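You operate a simulated robot arm through the tools that you are given. There is no shell and no other tool.

Carry out the task below with a simulated robot arm. There is one attempt and no reset: what you move stays moved.

Task
Wind the lead neatly to the printed turns and cap the drum.
Fine: tension arm on while winding, off after; the orange cap on the hub. Where these are worked on the way, their far stop is far enough and under half their travel is too little: tension arm.

It is judged by the outcome, as a careful person would: the job done as asked, and still so three seconds after it is handed in. It fails if anything else is knocked over, pushed out of place, dropped, spilled or broken. Lids that push on must go on centred and level and be pressed home; caps that screw on are set level and turned clockwise until they are tight.

Robot
A 5-joint arm with a two-finger parallel gripper, fixed in place. Base frame: the origin is on the floor under the middle of its stand, x ahead of it, y to its left, z up. Lengths are in cm, angles in degrees, forces in N, time in s.
It reaches about 113.4 cm from its shoulder. Its first joint turns from -149.0 to 149.0 degrees. Payload 1.57 kg.
Tool frame: the origin (TCP) lies between the finger pads and is the grasp point; the fingertips stand 3 cm ahead of it; z points along the fingers, y is the line along which they close. Largest opening 11 cm; finger width 2.4, thickness 1.2; the body of the gripper, 4.8 by 11.2 cm, starts 7.8 cm behind the TCP.
Orientation is that of the tool frame in the base frame, as a unit quaternion [x, y, z, w]. With the fingers straight down and closing along the base's y, the tool's x points along the base's -x, its y along +y and its z along -z.

Tools
- The arm moves only by the tool apply_moves. Its argument "steps" is a list of rows, each a list of 7 numbers: the turn, a rotation vector about the tool's x, y, z in degrees, then the shift along the tool's x, y, z in mm, then the closure in counts, from 0 (fully open) to 255 (shut). In form: [[wx, wy, wz, tx, ty, tz, jaw], ...]. A call has 1 to 20 rows; each row is the pose to reach, as a shift and turn from the pose commanded when the call began, along the tool's axes at that moment. Rows are played at 5 a second. More than 5 cm and 8.6 degrees between two rows, or a gripper value outside its range, and nothing of the call is played. A pose out of reach is approached as far as the arm can. The call stops where the force on the tool passes 90 N (or 10 N more than at its start, if that is more) or the arm is blocked; 0.2 s more then pass. Each finger travels about 15.3 cm/s and halts on what it meets, pressing with about 22 N; the grip force reading is that of the motor and also rises with nothing between the fingers. The clock runs only during rows and for 0.2 s after the last one: add rows that repeat a pose to give the fingers time. It gives the time, the measured TCP pose, the force on the tool (base axes), the opening and the grip force at its end, in the units of the frame above (readings bear some noise), with the torque about the TCP (base axes, N m) and any sound that the robot's microphone picked up, and new pictures: "show" is both (left out), scene, wrist or none.
- Cameras (640 x 400 px; columns grow to the right, rows downward): "scene" is fixed at [40, -65.01, 135.62]; the picture's right is [-0.28, 0.96, 0.00], its down [0.71, 0.21, -0.67] and it looks along [-0.64, -0.19, -0.74] (base axes); focal length 274 px, centre (320, 200). "wrist" rides on the gripper at [7, 1.6, -14.1] in the tool frame; the picture's right is [-0.23, 0.97, 0.00], its down [-0.86, -0.20, -0.48] and it looks along [-0.47, -0.11, 0.88] (tool axes); focal length 222 px, centre (320, 200). There is no depth. A picture from a camera that has moved, and an enlarged one, comes with that camera's place and axes in the base frame and with its lens.
- raise_lower(by): slides the trunk up (or, below 0, down) by that many cm; the arm rides with it, the base frame stays. It gives what a move gives, with no picture.
- inspect(camera, box): a new picture of the part [left, top, right, bottom] of that camera's present view, enlarged. No time passes.
- sign_off(): hands the job in; it is judged then, once.

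Places have to be worked out from the pictures, the camera data and where the tool is seen. Open the gripper and draw the arm clear of the work before you hand the job in, unless the task says otherwise.

The tools are called after "Emit:" as name(argument=value, ...) on one line, values as JSON. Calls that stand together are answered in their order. apply_moves: Moves the arm, as the interface text tells. Its arguments: {"type":"object","properties":{"steps":{"type":"array","items":{"type":"array","items":{"type":"number"}}},"show":{"type":"string","enum":["both","scene","wrist","none"]}},"required":["steps"]} The other tools are called the same way: raise_lower (by) moves the trunk up or down; inspect (camera, box) takes an enlarged picture of a part of a camera's view; sign_off () hands the job in.

At the start:

```text
time: 0.0
eef_pos: [-0.36, -56.7, 111.69]
orientation: [0.0, 1.0, -0.001, 0.001]
wrist_force: [-1.0, 0.2, 0.5]
ft_torque: [0.03, -0.03, 0.03]
gripper_width: 10.98
grip_force: 0.0
trunk travel left (down, up): [-85.0, 12.0]
```

scene: 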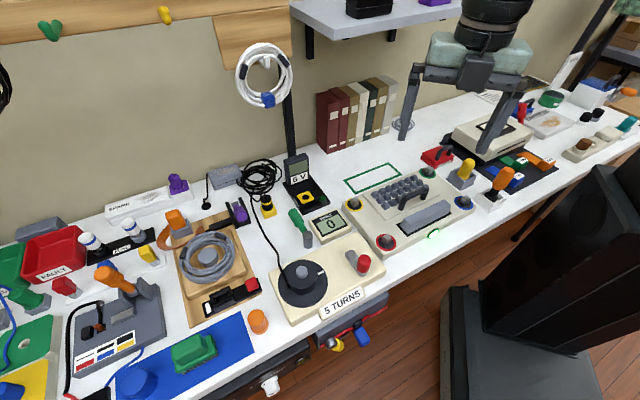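
wrist: 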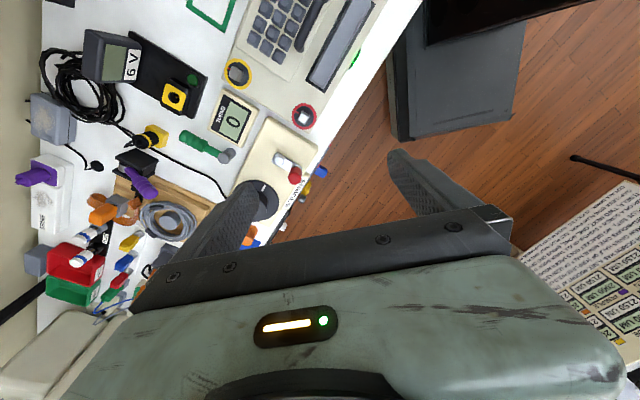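

The scene shows a winding board with a dark drum, a red-knobbed lever (probably the tension arm), a counter reading 0 and an orange cap on the bench. I'll zoom in on these parts first.

Emit:
inspect(camera="scene", box=[240, 200, 400, 360])

Emit:
inspect(camera="scene", box=[220, 130, 380, 230])

Emit:
inspect(camera="wrist", box=[120, 90, 360, 240])

```text
2.50 times, centred on (320, 280) of scene
camera zoom: at [40.0, -65.01, 135.62], right [-0.28, 0.96, 0.0], down [0.71, 0.21, -0.67], along [-0.64, -0.19, -0.74], focal length 684 px, centre (320, 0)
```

zoom: 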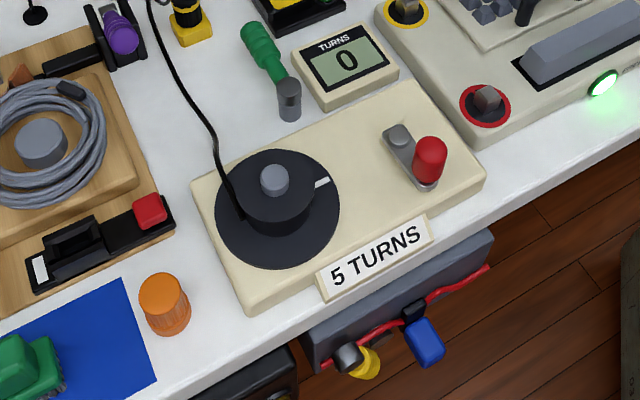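

```text
4.00 times, centred on (300, 180) of scene
camera zoom: at [40.0, -65.01, 135.62], right [-0.28, 0.96, 0.0], down [0.71, 0.21, -0.67], along [-0.64, -0.19, -0.74], focal length 1094 px, centre (400, 280)
```

zoom: 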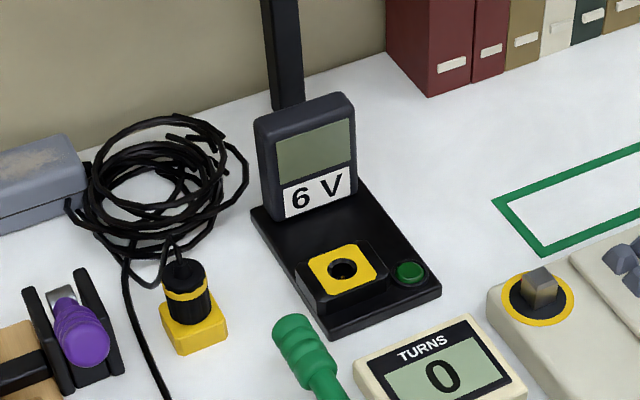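

```text
2.67 times, centred on (240, 165) of wrist
camera zoom: at [-7.33, -54.97, 125.74], right [0.23, 0.97, 0.0], down [0.85, -0.2, 0.48], along [0.47, -0.11, -0.88], focal length 592 px, centre (533, 293)
```

zoom: 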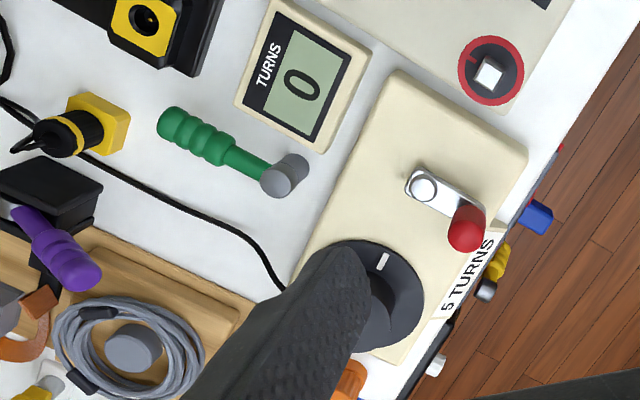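

The board carries a drum with a grey stub on top, a "5 TURNS" plate and a small red-knobbed lever. The drum is around (15, -76) and the red knob around (9, -64), with tops near z 83. I'll move above the board to get a second view.

Emit:
apply_moves(steps=[[0, 0, 0, -30, -40, 0, 0], [0, 0, 0, -60, -80, 0, 0], [0, 0, 0, -80, -120, 0, 0], [0, 0, 0, -100, -150, 0, 0], [0, 0, 0, -100, -180, 0, 0], [0, 0, 0, -100, -180, 0, 0]])

```text
time: 1.4
eef_pos: [9.59, -74.89, 111.6]
orientation: [-0.001, 1.0, -0.001, 0.001]
wrist_force: [0.8, 0.4, -0.3]
ft_torque: [0.02, -0.01, -0.01]
gripper_width: 10.99
grip_force: 0.0
trunk travel left (down, up): [-85.0, 12.0]
camera wrist: at [2.74, -73.1, 125.73], right [0.23, 0.97, 0.0], down [0.85, -0.2, 0.48], along [0.47, -0.11, -0.88], focal length 222 px, centre (320, 200)
```

scene: 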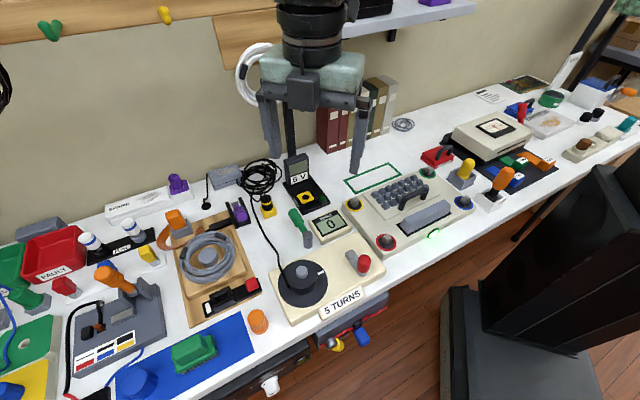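
wrist: 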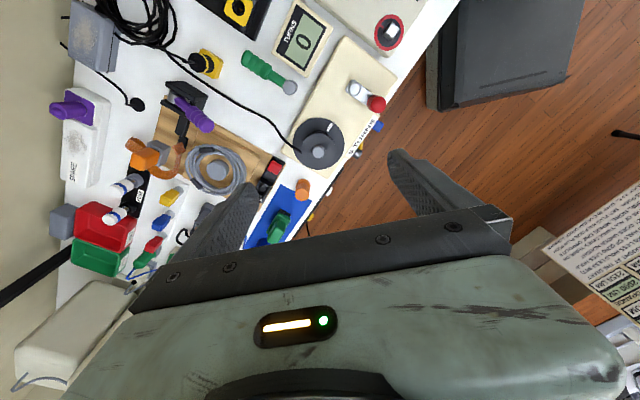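

Emit:
inspect(camera="wrist", box=[260, 70, 420, 170])

Emit:
inspect(camera="wrist", box=[240, 110, 368, 238])

Emit:
inspect(camera="scene", box=[260, 225, 390, 325])

```text
4.00 times, centred on (340, 120) of wrist
camera zoom: at [2.74, -73.1, 125.73], right [0.23, 0.97, 0.0], down [0.85, -0.2, 0.48], along [0.47, -0.11, -0.88], focal length 888 px, centre (240, 520)
```

zoom: 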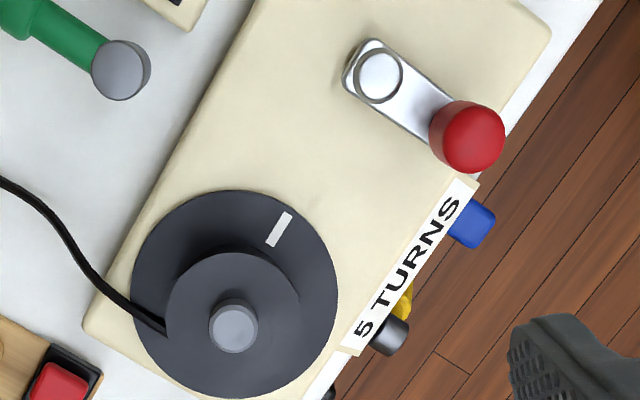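

```text
3.12 times, centred on (304, 174) of wrist
camera zoom: at [2.74, -73.1, 125.73], right [0.23, 0.97, 0.0], down [0.85, -0.2, 0.48], along [0.47, -0.11, -0.88], focal length 694 px, centre (370, 281)
```

zoom: 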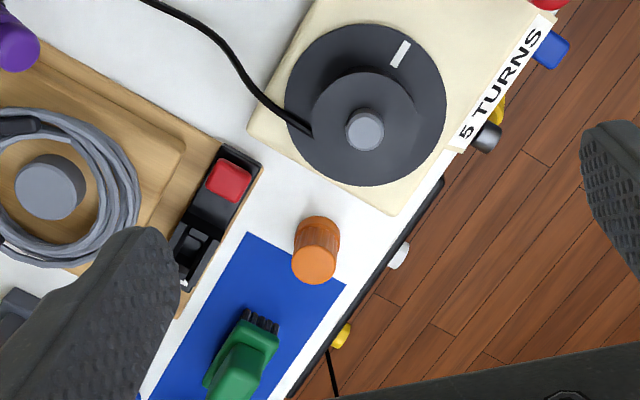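

```text
4.00 times, centred on (325, 275) of scene
camera zoom: at [40.0, -65.01, 135.62], right [-0.28, 0.96, 0.0], down [0.71, 0.21, -0.67], along [-0.64, -0.19, -0.74], focal length 1094 px, centre (300, -100)
```

zoom: 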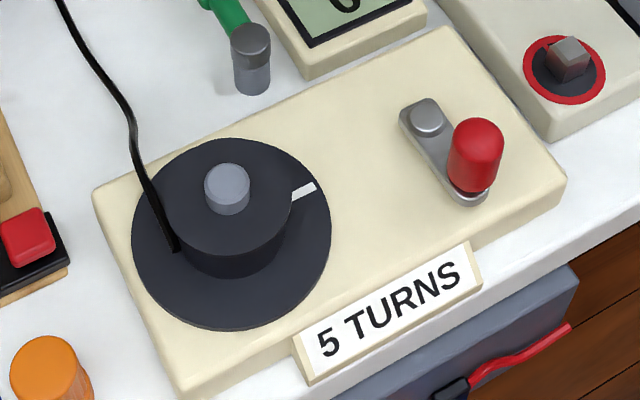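

The red knob stands upright on a short arm that looks like a crank, with its top near (9, -64, 84). The green-handled lever by the counter pivots on a grey post at about (3, -79), beside the lead, so it may be the tension arm. I'll move closer to look at it.

Emit:
apply_moves(steps=[[0, 0, 0, 30, 0, 40, 0], [0, 0, 0, 60, -10, 80, 0], [0, 0, 0, 90, -20, 100, 0], [0, 0, 0, 90, -20, 120, 0], [0, 0, 0, 90, -20, 120, 0]])

```text
refused: row 2 steps farther than a row can; nothing moved
```

One step was slightly longer than 5 cm, so I'm resending the approach in smaller steps.

Emit:
apply_moves(steps=[[0, 0, 0, 25, 0, 35, 0], [0, 0, 0, 50, -10, 70, 0], [0, 0, 0, 75, -20, 100, 0], [0, 0, 0, 90, -20, 120, 0], [0, 0, 0, 90, -20, 120, 0]])

```text
time: 2.6
eef_pos: [1.03, -76.7, 111.69]
orientation: [0.0, 1.0, -0.001, 0.0]
wrist_force: [0.0, -0.5, 0.0]
ft_torque: [0.03, 0.03, -0.02]
gripper_width: 11.03
grip_force: 0.1
out of reach, approached as far as the arm can: row 1, 2, 3, 4, 5
trunk travel left (down, up): [-85.0, 12.0]
camera wrist: at [-5.9, -75.01, 125.74], right [0.23, 0.97, 0.0], down [0.85, -0.2, 0.48], along [0.47, -0.11, -0.88], focal length 222 px, centre (320, 200)
```

scene: 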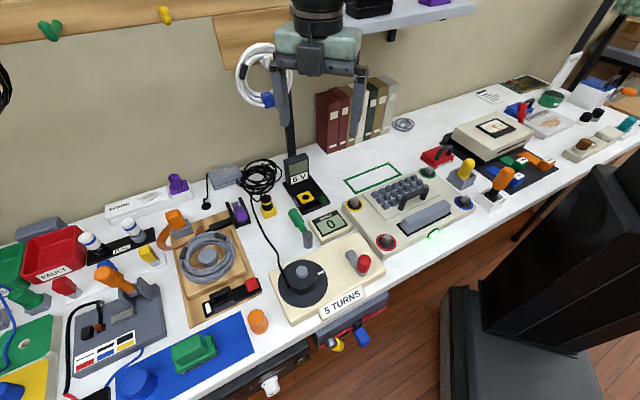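
wrist: 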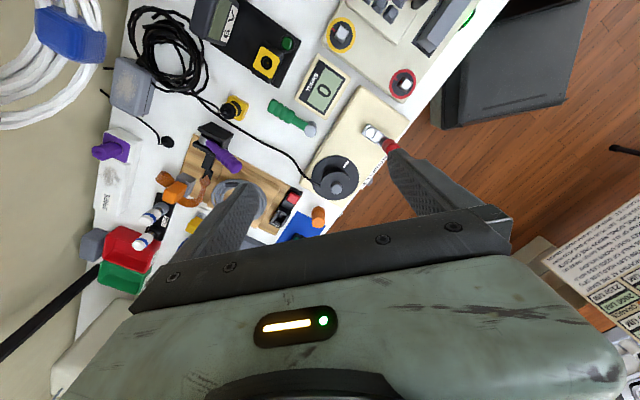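

The arm can't lower itself while pointing straight down, so height has to come from the trunk. Nothing below stands taller than about 90, so I'll lower the trunk by 14 cm.

Emit:
raise_lower(by=-14)

Emit:
inspect(camera="wrist", box=[200, 40, 440, 190])

```text
time: 4.3
eef_pos: [1.06, -76.61, 97.66]
orientation: [0.0, 1.0, -0.001, 0.0]
wrist_force: [0.4, 0.1, -0.3]
ft_torque: [0.0, -0.01, 0.04]
gripper_width: 11.04
grip_force: 0.1
trunk travel left (down, up): [-71.0, 26.0]
```

```text
2.67 times, centred on (320, 115) of wrist
camera zoom: at [-5.9, -75.01, 111.74], right [0.23, 0.97, 0.0], down [0.85, -0.2, 0.48], along [0.47, -0.11, -0.88], focal length 592 px, centre (320, 427)
```

zoom: 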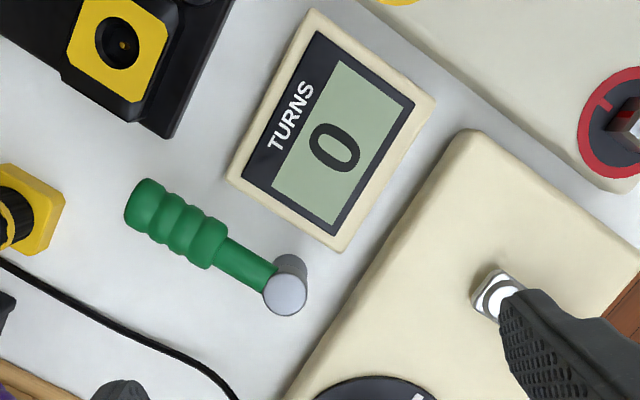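

The grey post with a green horizontal handle looks like a lever turning about a vertical axis beside the lead, so I take it as the tension arm. I'll zoom in on it from the scene camera before touching anything.

Emit:
inspect(camera="scene", box=[270, 195, 350, 255])

Emit:
inspect(camera="wrist", box=[220, 90, 340, 165])

Emit:
inspect(camera="scene", box=[340, 230, 400, 280])

```text
6.67 times, centred on (310, 225) of scene
camera zoom: at [40.0, -65.01, 135.62], right [-0.28, 0.96, 0.0], down [0.71, 0.21, -0.67], along [-0.64, -0.19, -0.74], focal length 1824 px, centre (387, 33)
```

zoom: 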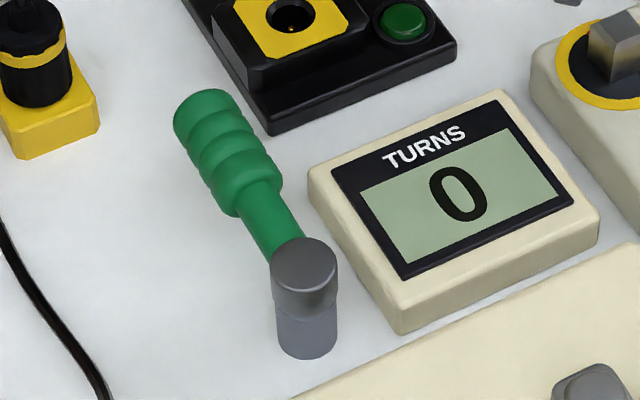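

```text
5.33 times, centred on (280, 128) of wrist
camera zoom: at [-5.9, -75.01, 111.74], right [0.23, 0.97, 0.0], down [0.85, -0.2, 0.48], along [0.47, -0.11, -0.88], focal length 1185 px, centre (533, 587)
```

zoom: 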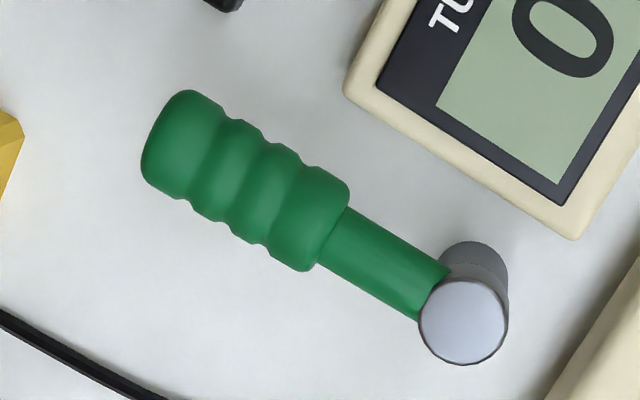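

```text
8.00 times, centred on (370, 255) of scene
camera zoom: at [40.0, -65.01, 135.62], right [-0.28, 0.96, 0.0], down [0.71, 0.21, -0.67], along [-0.64, -0.19, -0.74], focal length 2188 px, centre (-80, -240)
```

zoom: 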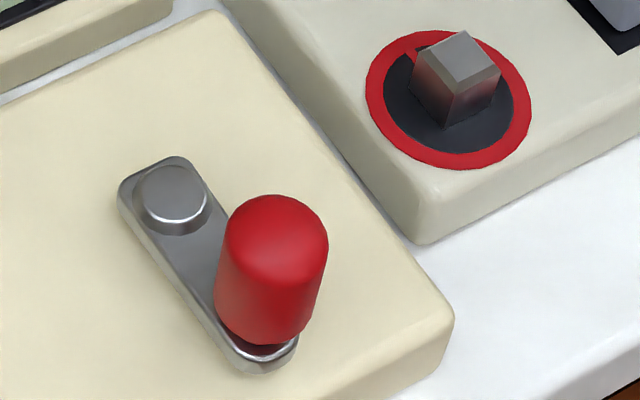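

The lever turns about its post at roughly (2.8, -79.3), and its handle points back along (-0.7, -0.7) with its middle near z 77. I'll turn the gripper so the fingers will straddle the handle, hover above it with the opening at about 3.7 cm, and check alignment.

Emit:
apply_moves(steps=[[0, 0, -7.5, 5, -13, 0, 60], [0, 0, -15, 10, -26, 0, 100], [0, 0, -22.5, 16, -39, 0, 140], [0, 0, -30, 21, -52, 0, 165], [0, 0, -37.5, 27, -65, 0, 165], [0, 0, -45, 32, -76, 0, 165], [0, 0, -45, 32, -76, 0, 165]])

```text
time: 5.9
eef_pos: [-2.09, -84.37, 97.63]
orientation: [-0.384, 0.923, 0.0, 0.001]
wrist_force: [-0.3, -0.6, 0.2]
ft_torque: [0.0, 0.02, 0.0]
gripper_width: 3.89
grip_force: 0.1
trunk travel left (down, up): [-71.0, 26.0]
camera wrist: at [-8.13, -88.01, 111.74], right [-0.53, 0.85, 0.0], down [0.74, 0.47, 0.48], along [0.41, 0.25, -0.88], focal length 222 px, centre (320, 200)
```

scene: 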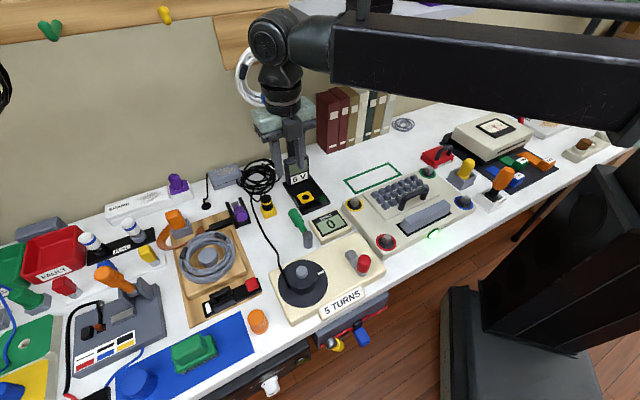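
wrist: 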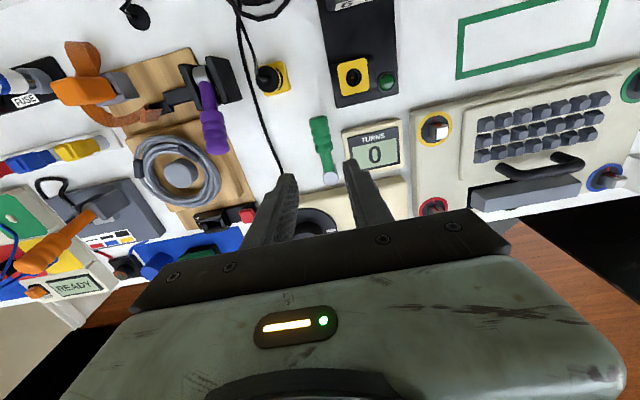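

The fingers are above the handle and the arm is clear of the hanging coil. I'll zoom in on the handle to check alignment before lowering.

Emit:
inspect(camera="wrist", box=[240, 90, 400, 190])

```text
4.00 times, centred on (320, 140) of wrist
camera zoom: at [-8.13, -88.01, 111.74], right [-0.53, 0.85, 0.0], down [0.74, 0.47, 0.48], along [0.41, 0.25, -0.88], focal length 888 px, centre (320, 440)
```

zoom: 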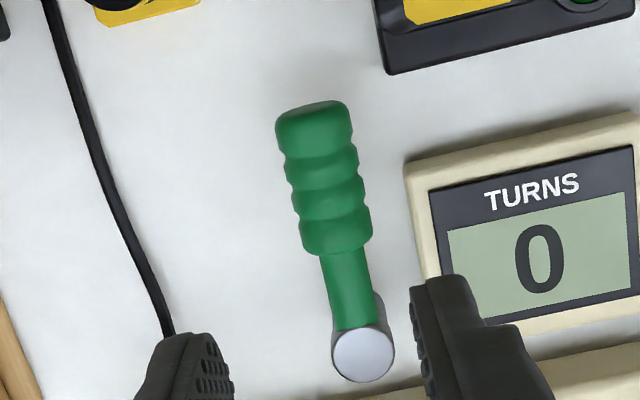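

The handle is centred between the fingers. The counter and the 6 V base have corners close by, so I'll shift 9 mm toward the handle's tip, narrow the opening to about 3.55 cm, and lower part way.

Emit:
apply_moves(steps=[[0, 0, 0, 9, 1, 0, 173], [0, 0, 0, 9, 1, 0, 173]], show="none")

Emit:
raise_lower(by=-14)

Emit:
inspect(camera="wrist", box=[220, 80, 420, 220])

Emit:
inspect(camera="scene", box=[240, 130, 400, 250])

```text
time: 6.5
eef_pos: [-2.5, -84.65, 97.73]
orientation: [-0.384, 0.923, -0.001, 0.001]
wrist_force: [15.9, 16.6, -7.6]
ft_torque: [-2.27, 2.01, -0.34]
gripper_width: 3.53
grip_force: 0.1
trunk travel left (down, up): [-71.0, 26.0]
```

```text
time: 8.1
eef_pos: [-2.87, -84.85, 83.62]
orientation: [-0.382, 0.924, -0.001, 0.0]
wrist_force: [0.3, -0.2, -0.9]
ft_torque: [0.01, -0.01, -0.01]
gripper_width: 3.54
grip_force: 0.0
trunk travel left (down, up): [-57.0, 40.0]
```

```text
2.86 times, centred on (320, 150) of wrist
camera zoom: at [-8.83, -88.56, 97.75], right [-0.53, 0.85, 0.0], down [0.74, 0.46, 0.48], along [0.41, 0.25, -0.88], focal length 635 px, centre (320, 343)
```

zoom: 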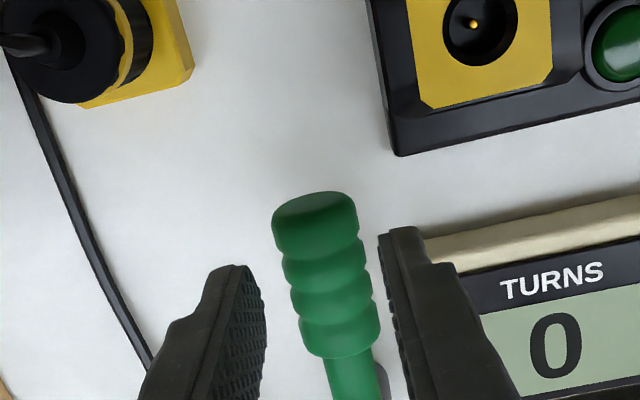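

```text
3.33 times, centred on (320, 190) of scene
camera zoom: at [40.0, -65.01, 135.62], right [-0.28, 0.96, 0.0], down [0.71, 0.21, -0.67], along [-0.64, -0.19, -0.74], focal length 912 px, centre (320, 233)
```

zoom: 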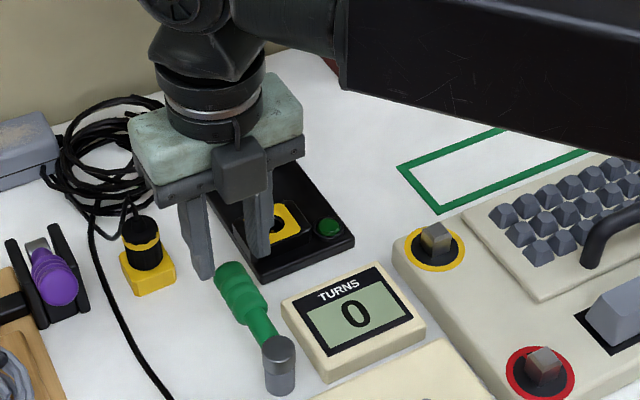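

Readings at the upper height showed a brief push of about 23 N from behind, so I probably grazed the coil or its post. It's gone now that I'm lower. I'll check the whole scene before going on.

Emit:
inspect(camera="scene", box=[200, 0, 400, 160])

Emit:
inspect(camera="wrist", box=[0, 0, 640, 400])

```text
2.50 times, centred on (300, 80) of scene
camera zoom: at [40.0, -65.01, 135.62], right [-0.28, 0.96, 0.0], down [0.71, 0.21, -0.67], along [-0.64, -0.19, -0.74], focal length 684 px, centre (370, 500)
```

zoom: 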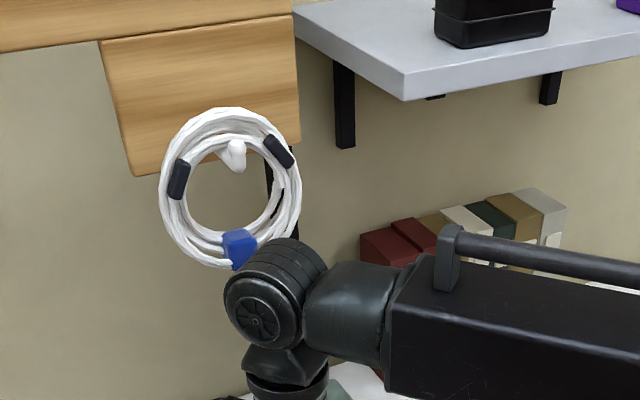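

```text
1.00 times, centred on (320, 200) of wrist (not enlarged: the box is as wide or as high as the picture)
camera zoom: at [-8.83, -88.56, 97.75], right [-0.53, 0.85, 0.0], down [0.74, 0.46, 0.48], along [0.41, 0.25, -0.88], focal length 222 px, centre (320, 200)
```

zoom: 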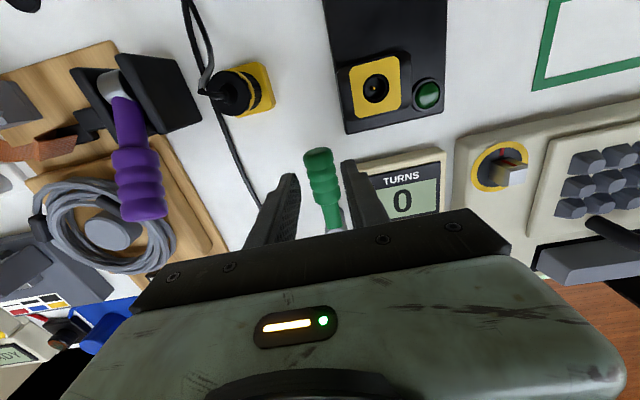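

The coil and the 6 V unit are where they were. The handle sits between the fingers, so I'll lower the last few centimetres in two steps while watching the force.

Emit:
raise_lower(by=-3)

Emit:
inspect(camera="wrist", box=[220, 100, 420, 240])

Emit:
inspect(camera="scene", box=[250, 170, 370, 260])

```text
time: 8.9
eef_pos: [-2.95, -84.89, 80.62]
orientation: [-0.383, 0.924, -0.001, 0.001]
wrist_force: [0.0, -0.5, 0.3]
ft_torque: [0.04, 0.01, 0.03]
gripper_width: 3.53
grip_force: 0.1
trunk travel left (down, up): [-54.0, 43.0]
```

```text
2.86 times, centred on (320, 170) of wrist
camera zoom: at [-8.84, -88.56, 94.74], right [-0.53, 0.85, 0.0], down [0.74, 0.46, 0.48], along [0.41, 0.25, -0.88], focal length 635 px, centre (320, 286)
```

zoom: 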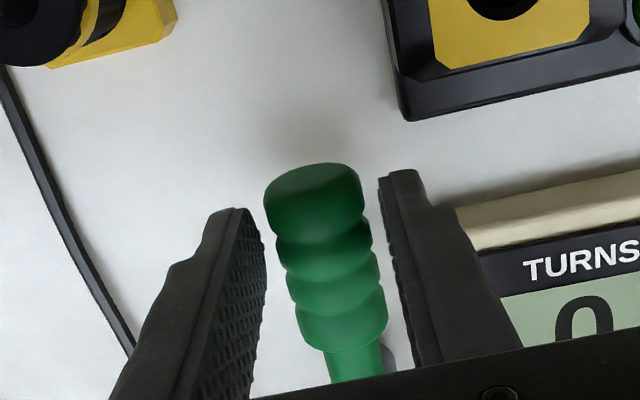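

```text
4.44 times, centred on (310, 215) of scene
camera zoom: at [40.0, -65.01, 135.62], right [-0.28, 0.96, 0.0], down [0.71, 0.21, -0.67], along [-0.64, -0.19, -0.74], focal length 1216 px, centre (364, 133)
```

zoom: 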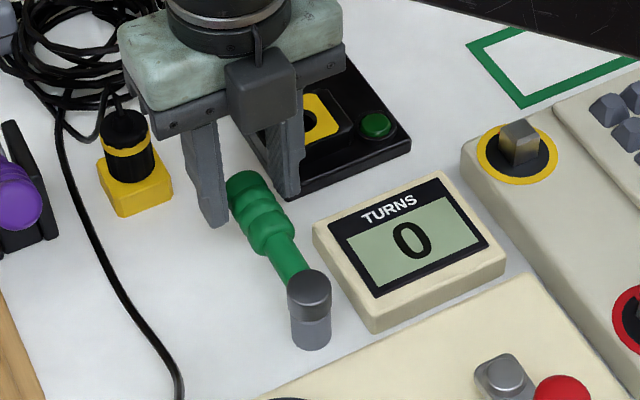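

The fingers straddle the end of the handle without contact. I'll lower another 1.3 cm so the pads cover the handle's mid height.

Emit:
raise_lower(by=-1.3)

Emit:
inspect(camera="scene", box=[250, 170, 370, 260])

```text
time: 9.5
eef_pos: [-2.84, -84.92, 79.28]
orientation: [-0.383, 0.924, 0.0, 0.001]
wrist_force: [-0.2, 0.2, 0.0]
ft_torque: [-0.01, 0.03, -0.03]
gripper_width: 3.54
grip_force: 0.1
trunk travel left (down, up): [-52.7, 44.3]
```

```text
4.44 times, centred on (310, 215) of scene
camera zoom: at [40.0, -65.01, 135.62], right [-0.28, 0.96, 0.0], down [0.71, 0.21, -0.67], along [-0.64, -0.19, -0.74], focal length 1216 px, centre (364, 133)
```

zoom: 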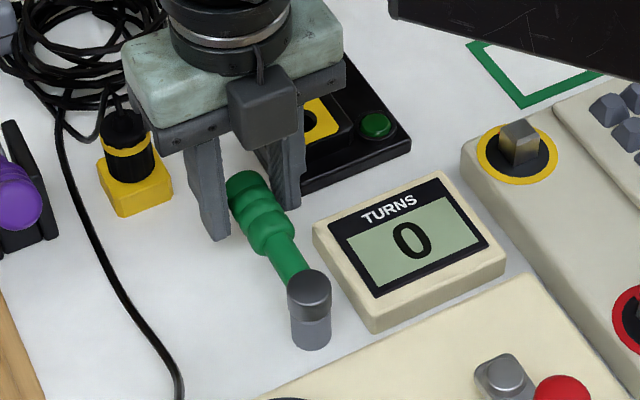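

I'll try swinging the handle toward the lead, 12° about its post, and watch the force.

Emit:
apply_moves(steps=[[0, 0, -3, -0.1, -4.3, 0, 173], [0, 0, -6, -0.5, -8.6, 0, 173], [0, 0, -9, -1.0, -12.9, 0, 173], [0, 0, -12, -1.8, -17.2, 0, 173], [0, 0, -12, -1.8, -17.2, 0, 173]])

```text
time: 10.7
eef_pos: [-1.5, -85.89, 79.41]
orientation: [-0.477, 0.879, 0.0, 0.0]
wrist_force: [0.1, 0.5, -0.9]
ft_torque: [-0.01, 0.02, -0.03]
gripper_width: 3.64
grip_force: 0.8
trunk travel left (down, up): [-52.7, 44.3]
camera wrist: at [-6.55, -90.82, 93.45], right [-0.69, 0.72, 0.0], down [0.63, 0.61, 0.48], along [0.35, 0.33, -0.88], focal length 222 px, centre (320, 200)
```

scene: 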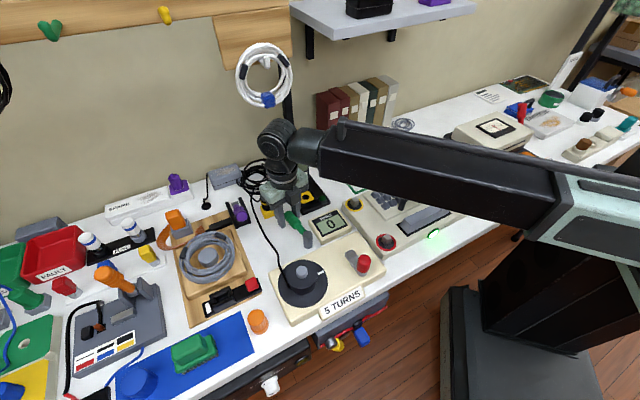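
wrist: 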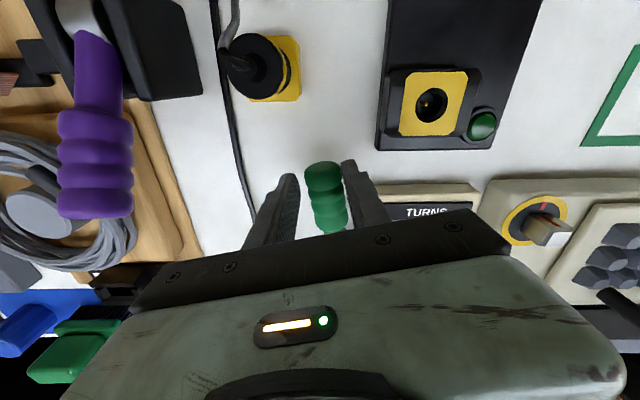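

The lever swings freely, and the handle has followed toward the lead. I'll keep going along the arc.

Emit:
apply_moves(steps=[[0, 0, -6, -0.4, -8.6, 0, 173], [0, 0, -12, -1.8, -17.0, 0, 173], [0, 0, -18, -4.0, -25.3, 0, 173], [0, 0, -24, -7.1, -33.4, 0, 173], [0, 0, -24, -7.1, -33.4, 0, 173]])

```text
time: 11.9
eef_pos: [1.9, -87.14, 79.37]
orientation: [-0.646, 0.763, 0.0, -0.001]
wrist_force: [-0.3, 0.7, 0.2]
ft_torque: [0.02, 0.04, 0.02]
gripper_width: 3.63
grip_force: 0.0
trunk travel left (down, up): [-52.7, 44.3]
camera wrist: at [-0.77, -93.77, 93.46], right [-0.92, 0.38, 0.0], down [0.34, 0.81, 0.48], along [0.18, 0.44, -0.88], focal length 222 px, centre (320, 200)
```

scene: 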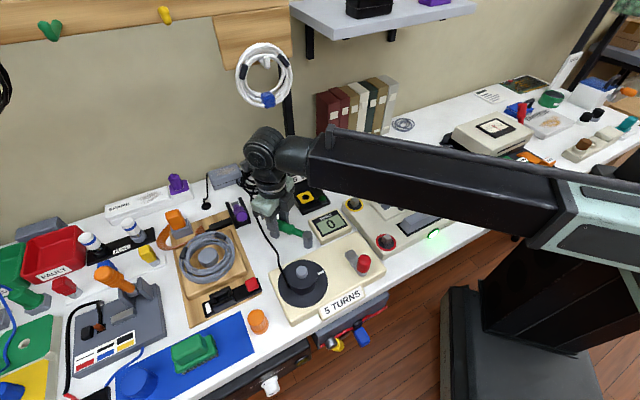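
wrist: 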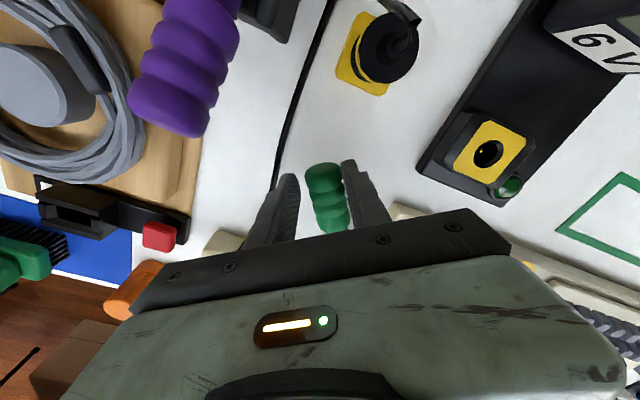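

The lever is now about 36° round with negligible force. I'll continue in small steps until it meets its stop.

Emit:
apply_moves(steps=[[0, 0, -6, -0.4, -8.6, 0, 173], [0, 0, -12, -1.8, -17.0, 0, 173], [0, 0, -12, -1.8, -17.0, 0, 173]])

Emit:
inspect(camera="scene", box=[240, 180, 360, 270])

```text
time: 12.7
eef_pos: [1.93, -87.2, 79.37]
orientation: [-0.646, 0.764, 0.0, 0.0]
wrist_force: [-0.7, 0.0, 0.1]
ft_torque: [-0.01, -0.01, 0.01]
gripper_width: 3.6
grip_force: 0.1
out of reach, approached as far as the arm can: row 1, 2, 3
trunk travel left (down, up): [-52.7, 44.3]
camera wrist: at [-0.77, -93.76, 93.46], right [-0.92, 0.39, 0.0], down [0.34, 0.81, 0.48], along [0.18, 0.44, -0.88], focal length 222 px, centre (320, 200)
```

scene: 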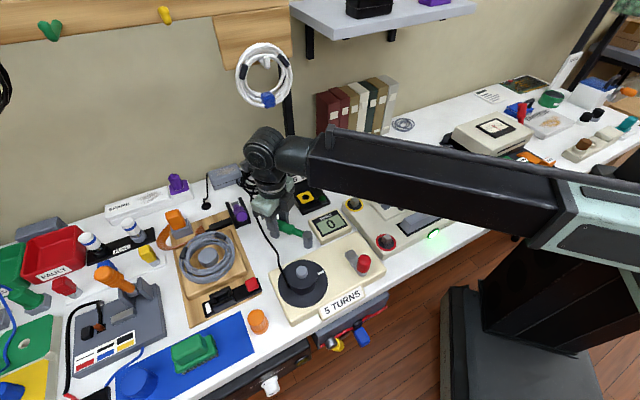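
wrist: 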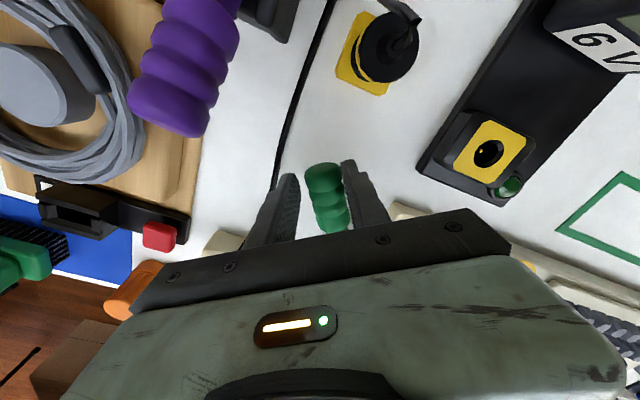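

```text
4.44 times, centred on (300, 225) of scene
camera zoom: at [40.0, -65.01, 135.62], right [-0.28, 0.96, 0.0], down [0.71, 0.21, -0.67], along [-0.64, -0.19, -0.74], focal length 1216 px, centre (409, 89)
```

zoom: 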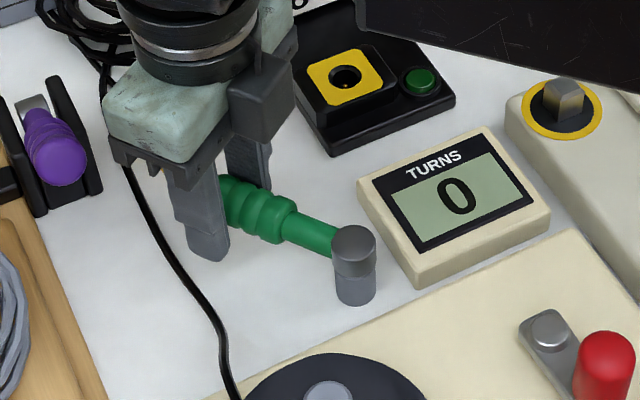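

The last move was refused as out of reach, most likely a roll limit of the wrist. The lever can also be pushed without turning the gripper, so I'll continue with translation only and see whether that is reachable.

Emit:
apply_moves(steps=[[0, 0, 0, -0.2, -6, 0, 173], [0, 0, 0, -0.4, -12, 0, 173], [0, 0, 0, -0.4, -12, 0, 173]], show="none")

Emit:
inspect(camera="scene", box=[240, 180, 360, 270])

```text
time: 13.5
eef_pos: [3.18, -87.53, 79.28]
orientation: [-0.646, 0.764, 0.0, -0.002]
wrist_force: [-1.5, -1.5, 0.0]
ft_torque: [0.0, 0.04, 0.03]
gripper_width: 3.64
grip_force: 0.7
trunk travel left (down, up): [-52.7, 44.3]
```

```text
4.44 times, centred on (300, 225) of scene
camera zoom: at [40.0, -65.01, 135.62], right [-0.28, 0.96, 0.0], down [0.71, 0.21, -0.67], along [-0.64, -0.19, -0.74], focal length 1216 px, centre (409, 89)
```

zoom: 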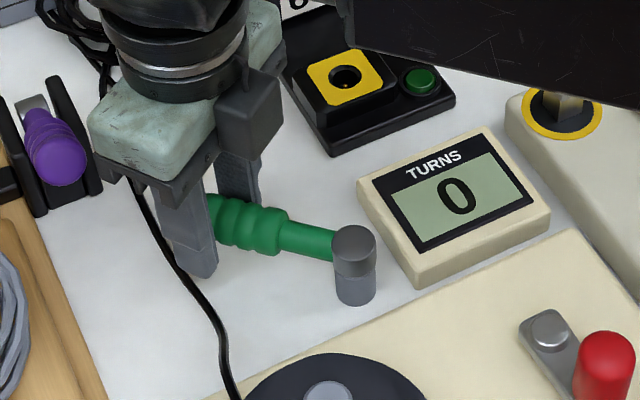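

Translation works, so the limit is in wrist roll. Closed fingers make a cleaner pusher, so I'll lift off, close the gripper, and push the handle from the counter side.

Emit:
raise_lower(by=4)

Emit:
apply_moves(steps=[[0, 0, 7.5, 1, 8, 0, 173], [0, 0, 15, 2, 16, 0, 210], [0, 0, 22.5, 3, 25, 0, 255], [0, 0, 30, -4, 33.5, 0, 255], [0, 0, 30, -4, 33.5, 0, 255]])

```text
time: 14.3
eef_pos: [3.12, -87.37, 83.37]
orientation: [-0.646, 0.763, 0.001, -0.002]
wrist_force: [-0.2, -0.2, -1.4]
ft_torque: [-0.02, 0.01, 0.0]
gripper_width: 3.56
grip_force: 0.1
trunk travel left (down, up): [-56.7, 40.3]
```

```text
time: 15.5
eef_pos: [-0.1, -86.52, 83.4]
orientation: [-0.424, 0.906, 0.001, -0.001]
wrist_force: [0.3, -0.8, 0.1]
ft_torque: [0.0, 0.03, -0.01]
gripper_width: 0.0
grip_force: 21.2
trunk travel left (down, up): [-56.7, 40.3]
camera wrist: at [-5.78, -90.67, 97.46], right [-0.6, 0.8, 0.0], down [0.7, 0.53, 0.48], along [0.38, 0.29, -0.88], focal length 222 px, centre (320, 200)
```

scene: 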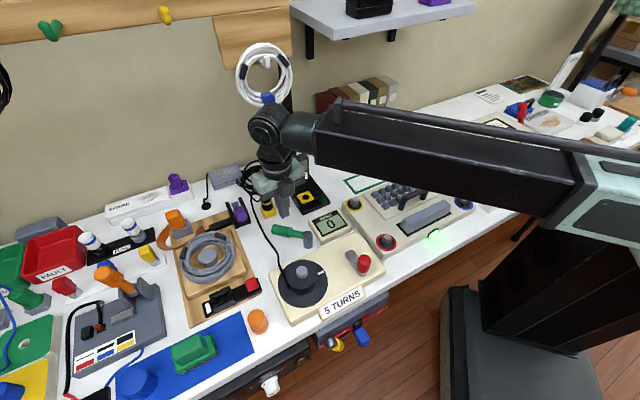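
wrist: 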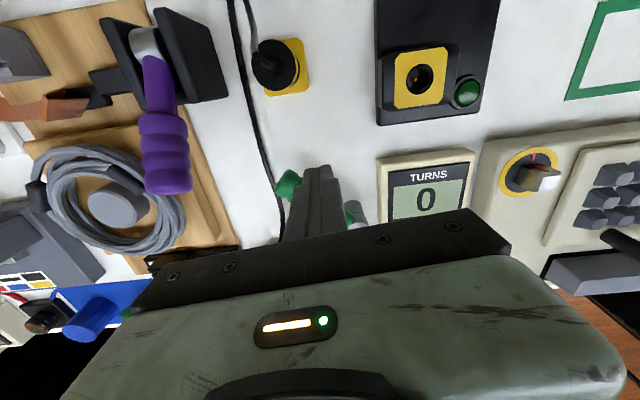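

The fingers are closed and stand behind the handle, which stayed where I left it. I'll zoom in before lowering.

Emit:
inspect(camera="wrist", box=[230, 130, 400, 240])

Emit:
inspect(camera="scene", box=[240, 170, 360, 260])

```text
3.64 times, centred on (315, 185) of wrist
camera zoom: at [-5.78, -90.67, 97.46], right [-0.6, 0.8, 0.0], down [0.7, 0.53, 0.48], along [0.38, 0.29, -0.88], focal length 808 px, centre (338, 254)
```

zoom: 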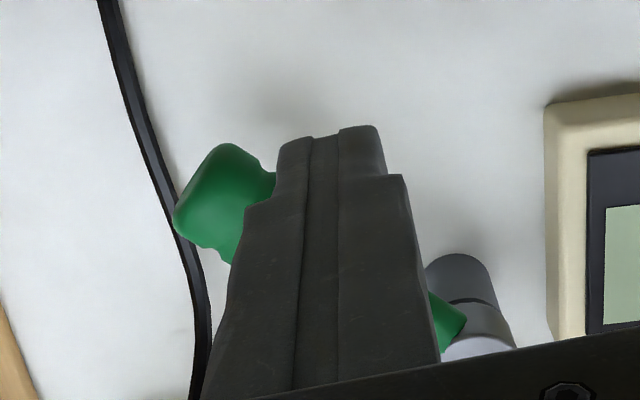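

```text
4.44 times, centred on (300, 215) of scene
camera zoom: at [40.0, -65.01, 135.62], right [-0.28, 0.96, 0.0], down [0.71, 0.21, -0.67], along [-0.64, -0.19, -0.74], focal length 1216 px, centre (409, 133)
```

zoom: 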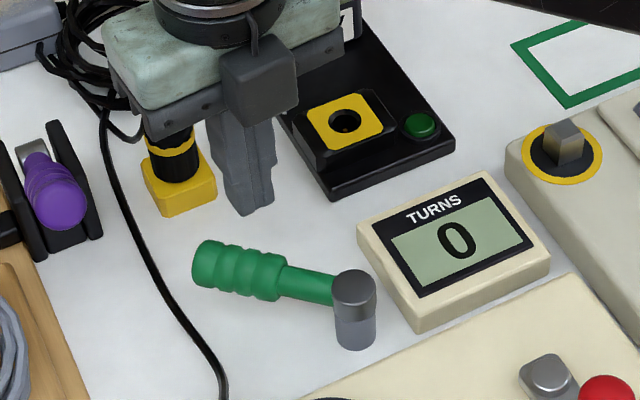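

The handle now points along -y, about 45° round. I'll back the pusher off 9 mm so it clears the handle, then lower it so the tips sit just above the table.

Emit:
apply_moves(steps=[[0, 0, 0, 5.8, 6.9, 0, 255], [0, 0, 0, 5.8, 6.9, 0, 255]], show="none")

Emit:
raise_lower(by=-4.7)

Emit:
inspect(camera="scene", box=[240, 170, 360, 260])

```text
time: 16.1
eef_pos: [-1.07, -86.32, 83.43]
orientation: [-0.427, 0.904, 0.0, -0.001]
wrist_force: [-0.4, 0.1, 0.5]
ft_torque: [0.01, -0.02, -0.02]
gripper_width: 0.0
grip_force: 21.1
trunk travel left (down, up): [-56.7, 40.3]
```

```text
time: 17.0
eef_pos: [-1.0, -86.45, 78.71]
orientation: [-0.426, 0.905, 0.001, 0.0]
wrist_force: [0.2, 0.6, -0.1]
ft_torque: [0.04, 0.0, 0.01]
gripper_width: 0.0
grip_force: 21.0
trunk travel left (down, up): [-52.0, 45.0]
```

```text
4.44 times, centred on (300, 215) of scene
camera zoom: at [40.0, -65.01, 135.62], right [-0.28, 0.96, 0.0], down [0.71, 0.21, -0.67], along [-0.64, -0.19, -0.74], focal length 1216 px, centre (409, 133)
```

zoom: 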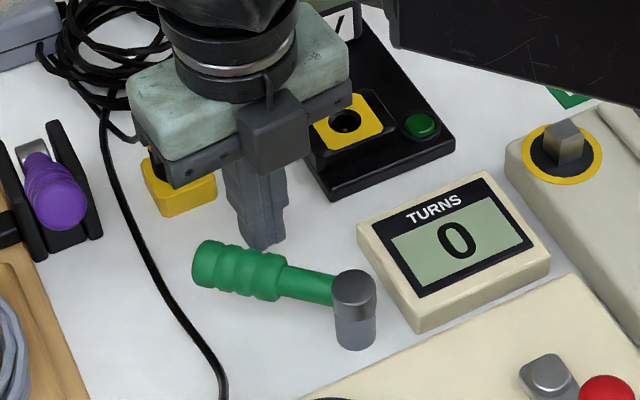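

The pusher is down beside the handle with no contact yet. I'll push along the arc in small increments to about 60° of swing.

Emit:
apply_moves(steps=[[0, 0, 0, -4, -7, 0, 255], [0, 0, 0, -8, -14, 0, 255], [0, 0, 0, -12, -21, 0, 255], [0, 0, 0, -16, -28, 0, 255], [0, 0, 0, -16, -28, 0, 255]], show="none")

Emit:
inspect(camera="scene", box=[240, 170, 360, 260])

```text
time: 18.2
eef_pos: [2.07, -86.92, 78.7]
orientation: [-0.426, 0.905, -0.001, 0.0]
wrist_force: [-1.2, 0.4, 0.3]
ft_torque: [-0.02, -0.03, 0.01]
gripper_width: 0.0
grip_force: 21.0
trunk travel left (down, up): [-52.0, 45.0]
```

```text
4.44 times, centred on (300, 215) of scene
camera zoom: at [40.0, -65.01, 135.62], right [-0.28, 0.96, 0.0], down [0.71, 0.21, -0.67], along [-0.64, -0.19, -0.74], focal length 1216 px, centre (409, 133)
```

zoom: 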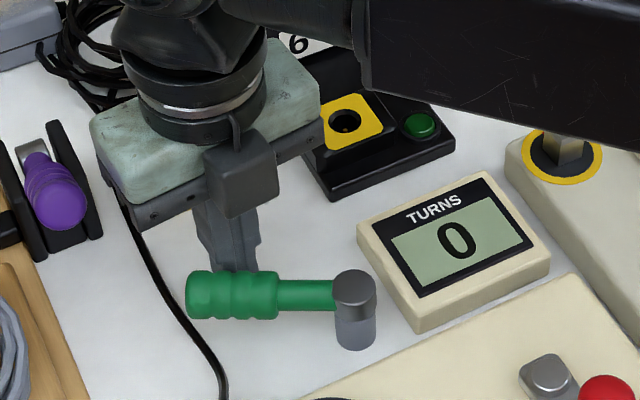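

The handle continues to swing freely. I'll keep pushing along the arc and watch for the stop.

Emit:
apply_moves(steps=[[0, 0, 0, -3.4, -4.2, 0, 255], [0, 0, 0, -6.7, -8.5, 0, 255], [0, 0, 0, -10, -12.7, 0, 255], [0, 0, 0, -13.4, -17, 0, 255], [0, 0, 0, -13.4, -17, 0, 255]], show="none")

Emit:
inspect(camera="scene", box=[240, 170, 360, 260])

```text
time: 19.4
eef_pos: [4.31, -87.04, 78.67]
orientation: [-0.425, 0.905, -0.001, -0.001]
wrist_force: [-0.7, 1.0, -0.8]
ft_torque: [0.0, 0.0, 0.06]
gripper_width: 0.01
grip_force: 20.8
trunk travel left (down, up): [-52.0, 45.0]
```

```text
4.44 times, centred on (300, 215) of scene
camera zoom: at [40.0, -65.01, 135.62], right [-0.28, 0.96, 0.0], down [0.71, 0.21, -0.67], along [-0.64, -0.19, -0.74], focal length 1216 px, centre (409, 133)
```

zoom: 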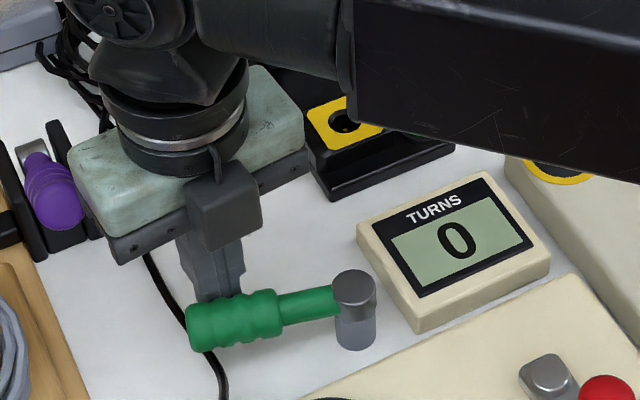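

Still moving freely, at about 75°, and the handle is now over the lead. I'll continue to about 90°.

Emit:
apply_moves(steps=[[0, 0, 0, -4.2, -3, 0, 255], [0, 0, 0, -8.5, -5.7, 0, 255], [0, 0, 0, -12.7, -8.2, 0, 255], [0, 0, 0, -17, -10.6, 0, 255], [0, 0, 0, -17, -10.6, 0, 255]], show="wrist")

Emit:
inspect(camera="scene", box=[240, 180, 360, 270])

```text
time: 20.6
eef_pos: [6.16, -86.29, 78.7]
orientation: [-0.426, 0.905, 0.0, -0.001]
wrist_force: [-0.5, -0.2, 0.1]
ft_torque: [0.02, -0.02, -0.01]
gripper_width: 0.0
grip_force: 21.3
trunk travel left (down, up): [-52.0, 45.0]
camera wrist: at [0.58, -90.57, 92.76], right [-0.61, 0.8, 0.0], down [0.7, 0.53, 0.48], along [0.38, 0.29, -0.88], focal length 222 px, centre (320, 200)
```

wrist: 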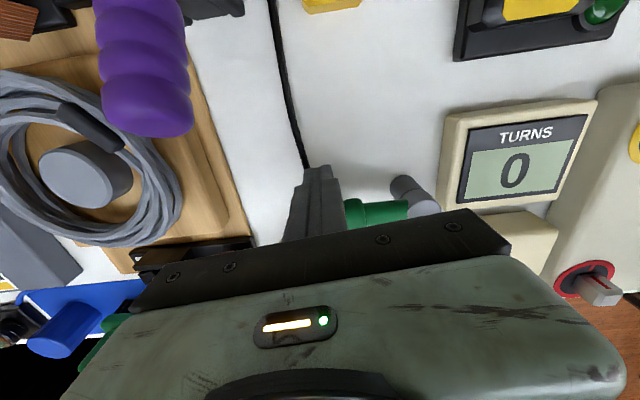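

```text
4.44 times, centred on (300, 225) of scene
camera zoom: at [40.0, -65.01, 135.62], right [-0.28, 0.96, 0.0], down [0.71, 0.21, -0.67], along [-0.64, -0.19, -0.74], focal length 1216 px, centre (409, 89)
```

zoom: 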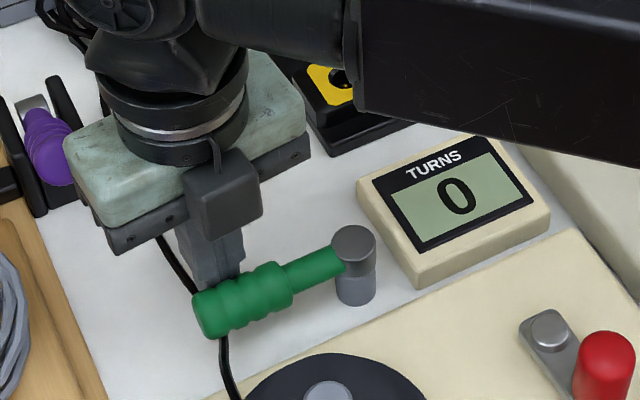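

The handle is about 86° round with no resistance yet. I'll push a little further, gently, to find the stop.

Emit:
apply_moves(steps=[[0, 0, 0, -3, -1.2, 0, 255], [0, 0, 0, -6, -2.2, 0, 255], [0, 0, 0, -9, -3, 0, 255], [0, 0, 0, -9, -3, 0, 255]], show="none")

Emit:
inspect(camera="scene", box=[240, 180, 360, 270])

```text
time: 21.6
eef_pos: [6.3, -86.26, 78.74]
orientation: [-0.425, 0.905, -0.004, -0.005]
wrist_force: [-40.0, -40.9, 24.8]
ft_torque: [0.03, 0.15, -0.09]
gripper_width: 0.0
grip_force: 21.7
trunk travel left (down, up): [-52.0, 45.0]
```

```text
4.44 times, centred on (300, 225) of scene
camera zoom: at [40.0, -65.01, 135.62], right [-0.28, 0.96, 0.0], down [0.71, 0.21, -0.67], along [-0.64, -0.19, -0.74], focal length 1216 px, centre (409, 89)
```

zoom: 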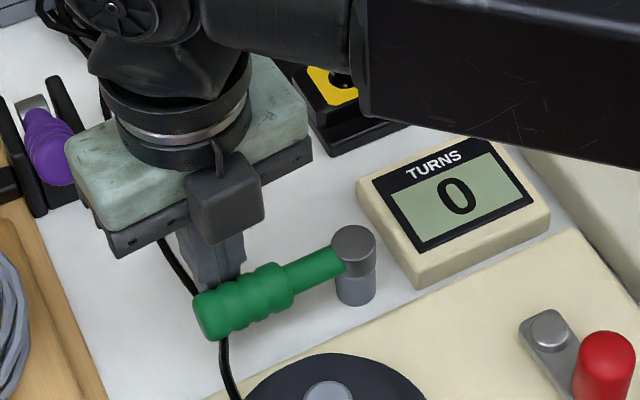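

A reading of 57 N with no movement means the tension arm is at its far stop, about 90° round. I'll back away from the handle and lift clear.

Emit:
apply_moves(steps=[[0, 0, 0, 6, 2, 0, 255], [0, 0, 0, 12, 6, 0, 255], [0, 0, 0, 16, 12, 0, 255], [0, 0, 0, 20, 16, 0, 255], [0, 0, 0, 20, 16, 0, 255]], show="none")

Emit:
raise_lower(by=14)

Emit:
inspect(camera="scene", box=[220, 160, 400, 320])

Emit:
inspect(camera="wrist", box=[0, 0, 640, 400])

```text
time: 22.8
eef_pos: [4.4, -86.41, 78.57]
orientation: [-0.427, 0.904, 0.0, 0.0]
wrist_force: [-0.3, 0.2, 0.4]
ft_torque: [0.01, -0.03, -0.01]
gripper_width: 0.0
grip_force: 21.5
trunk travel left (down, up): [-52.0, 45.0]
```

```text
time: 24.5
eef_pos: [4.51, -86.39, 92.64]
orientation: [-0.427, 0.904, -0.001, -0.001]
wrist_force: [-0.3, -0.2, 1.4]
ft_torque: [-0.01, 0.0, -0.02]
gripper_width: 0.0
grip_force: 21.3
trunk travel left (down, up): [-66.0, 31.0]
```

```text
2.50 times, centred on (310, 240) of scene
camera zoom: at [40.0, -65.01, 135.62], right [-0.28, 0.96, 0.0], down [0.71, 0.21, -0.67], along [-0.64, -0.19, -0.74], focal length 684 px, centre (345, 100)
```

zoom: 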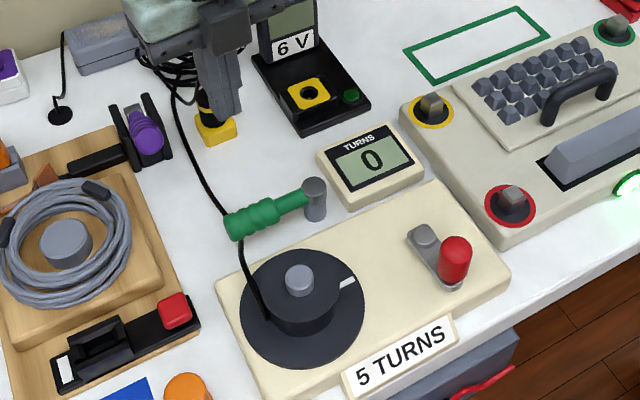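

```text
1.00 times, centred on (320, 200) of wrist (not enlarged: the box is as wide or as high as the picture)
camera zoom: at [-1.08, -90.73, 106.75], right [-0.61, 0.8, 0.0], down [0.7, 0.53, 0.48], along [0.38, 0.29, -0.88], focal length 222 px, centre (320, 200)
```

zoom: 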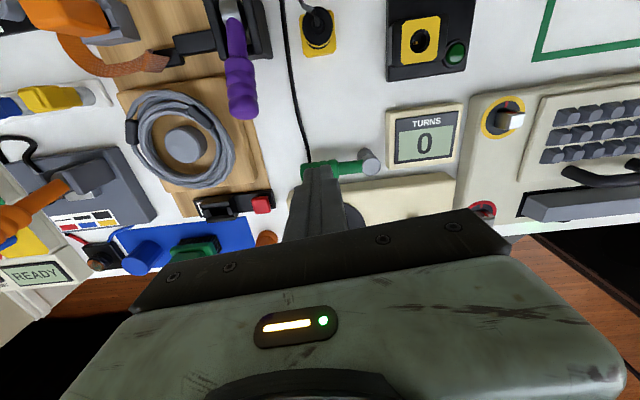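

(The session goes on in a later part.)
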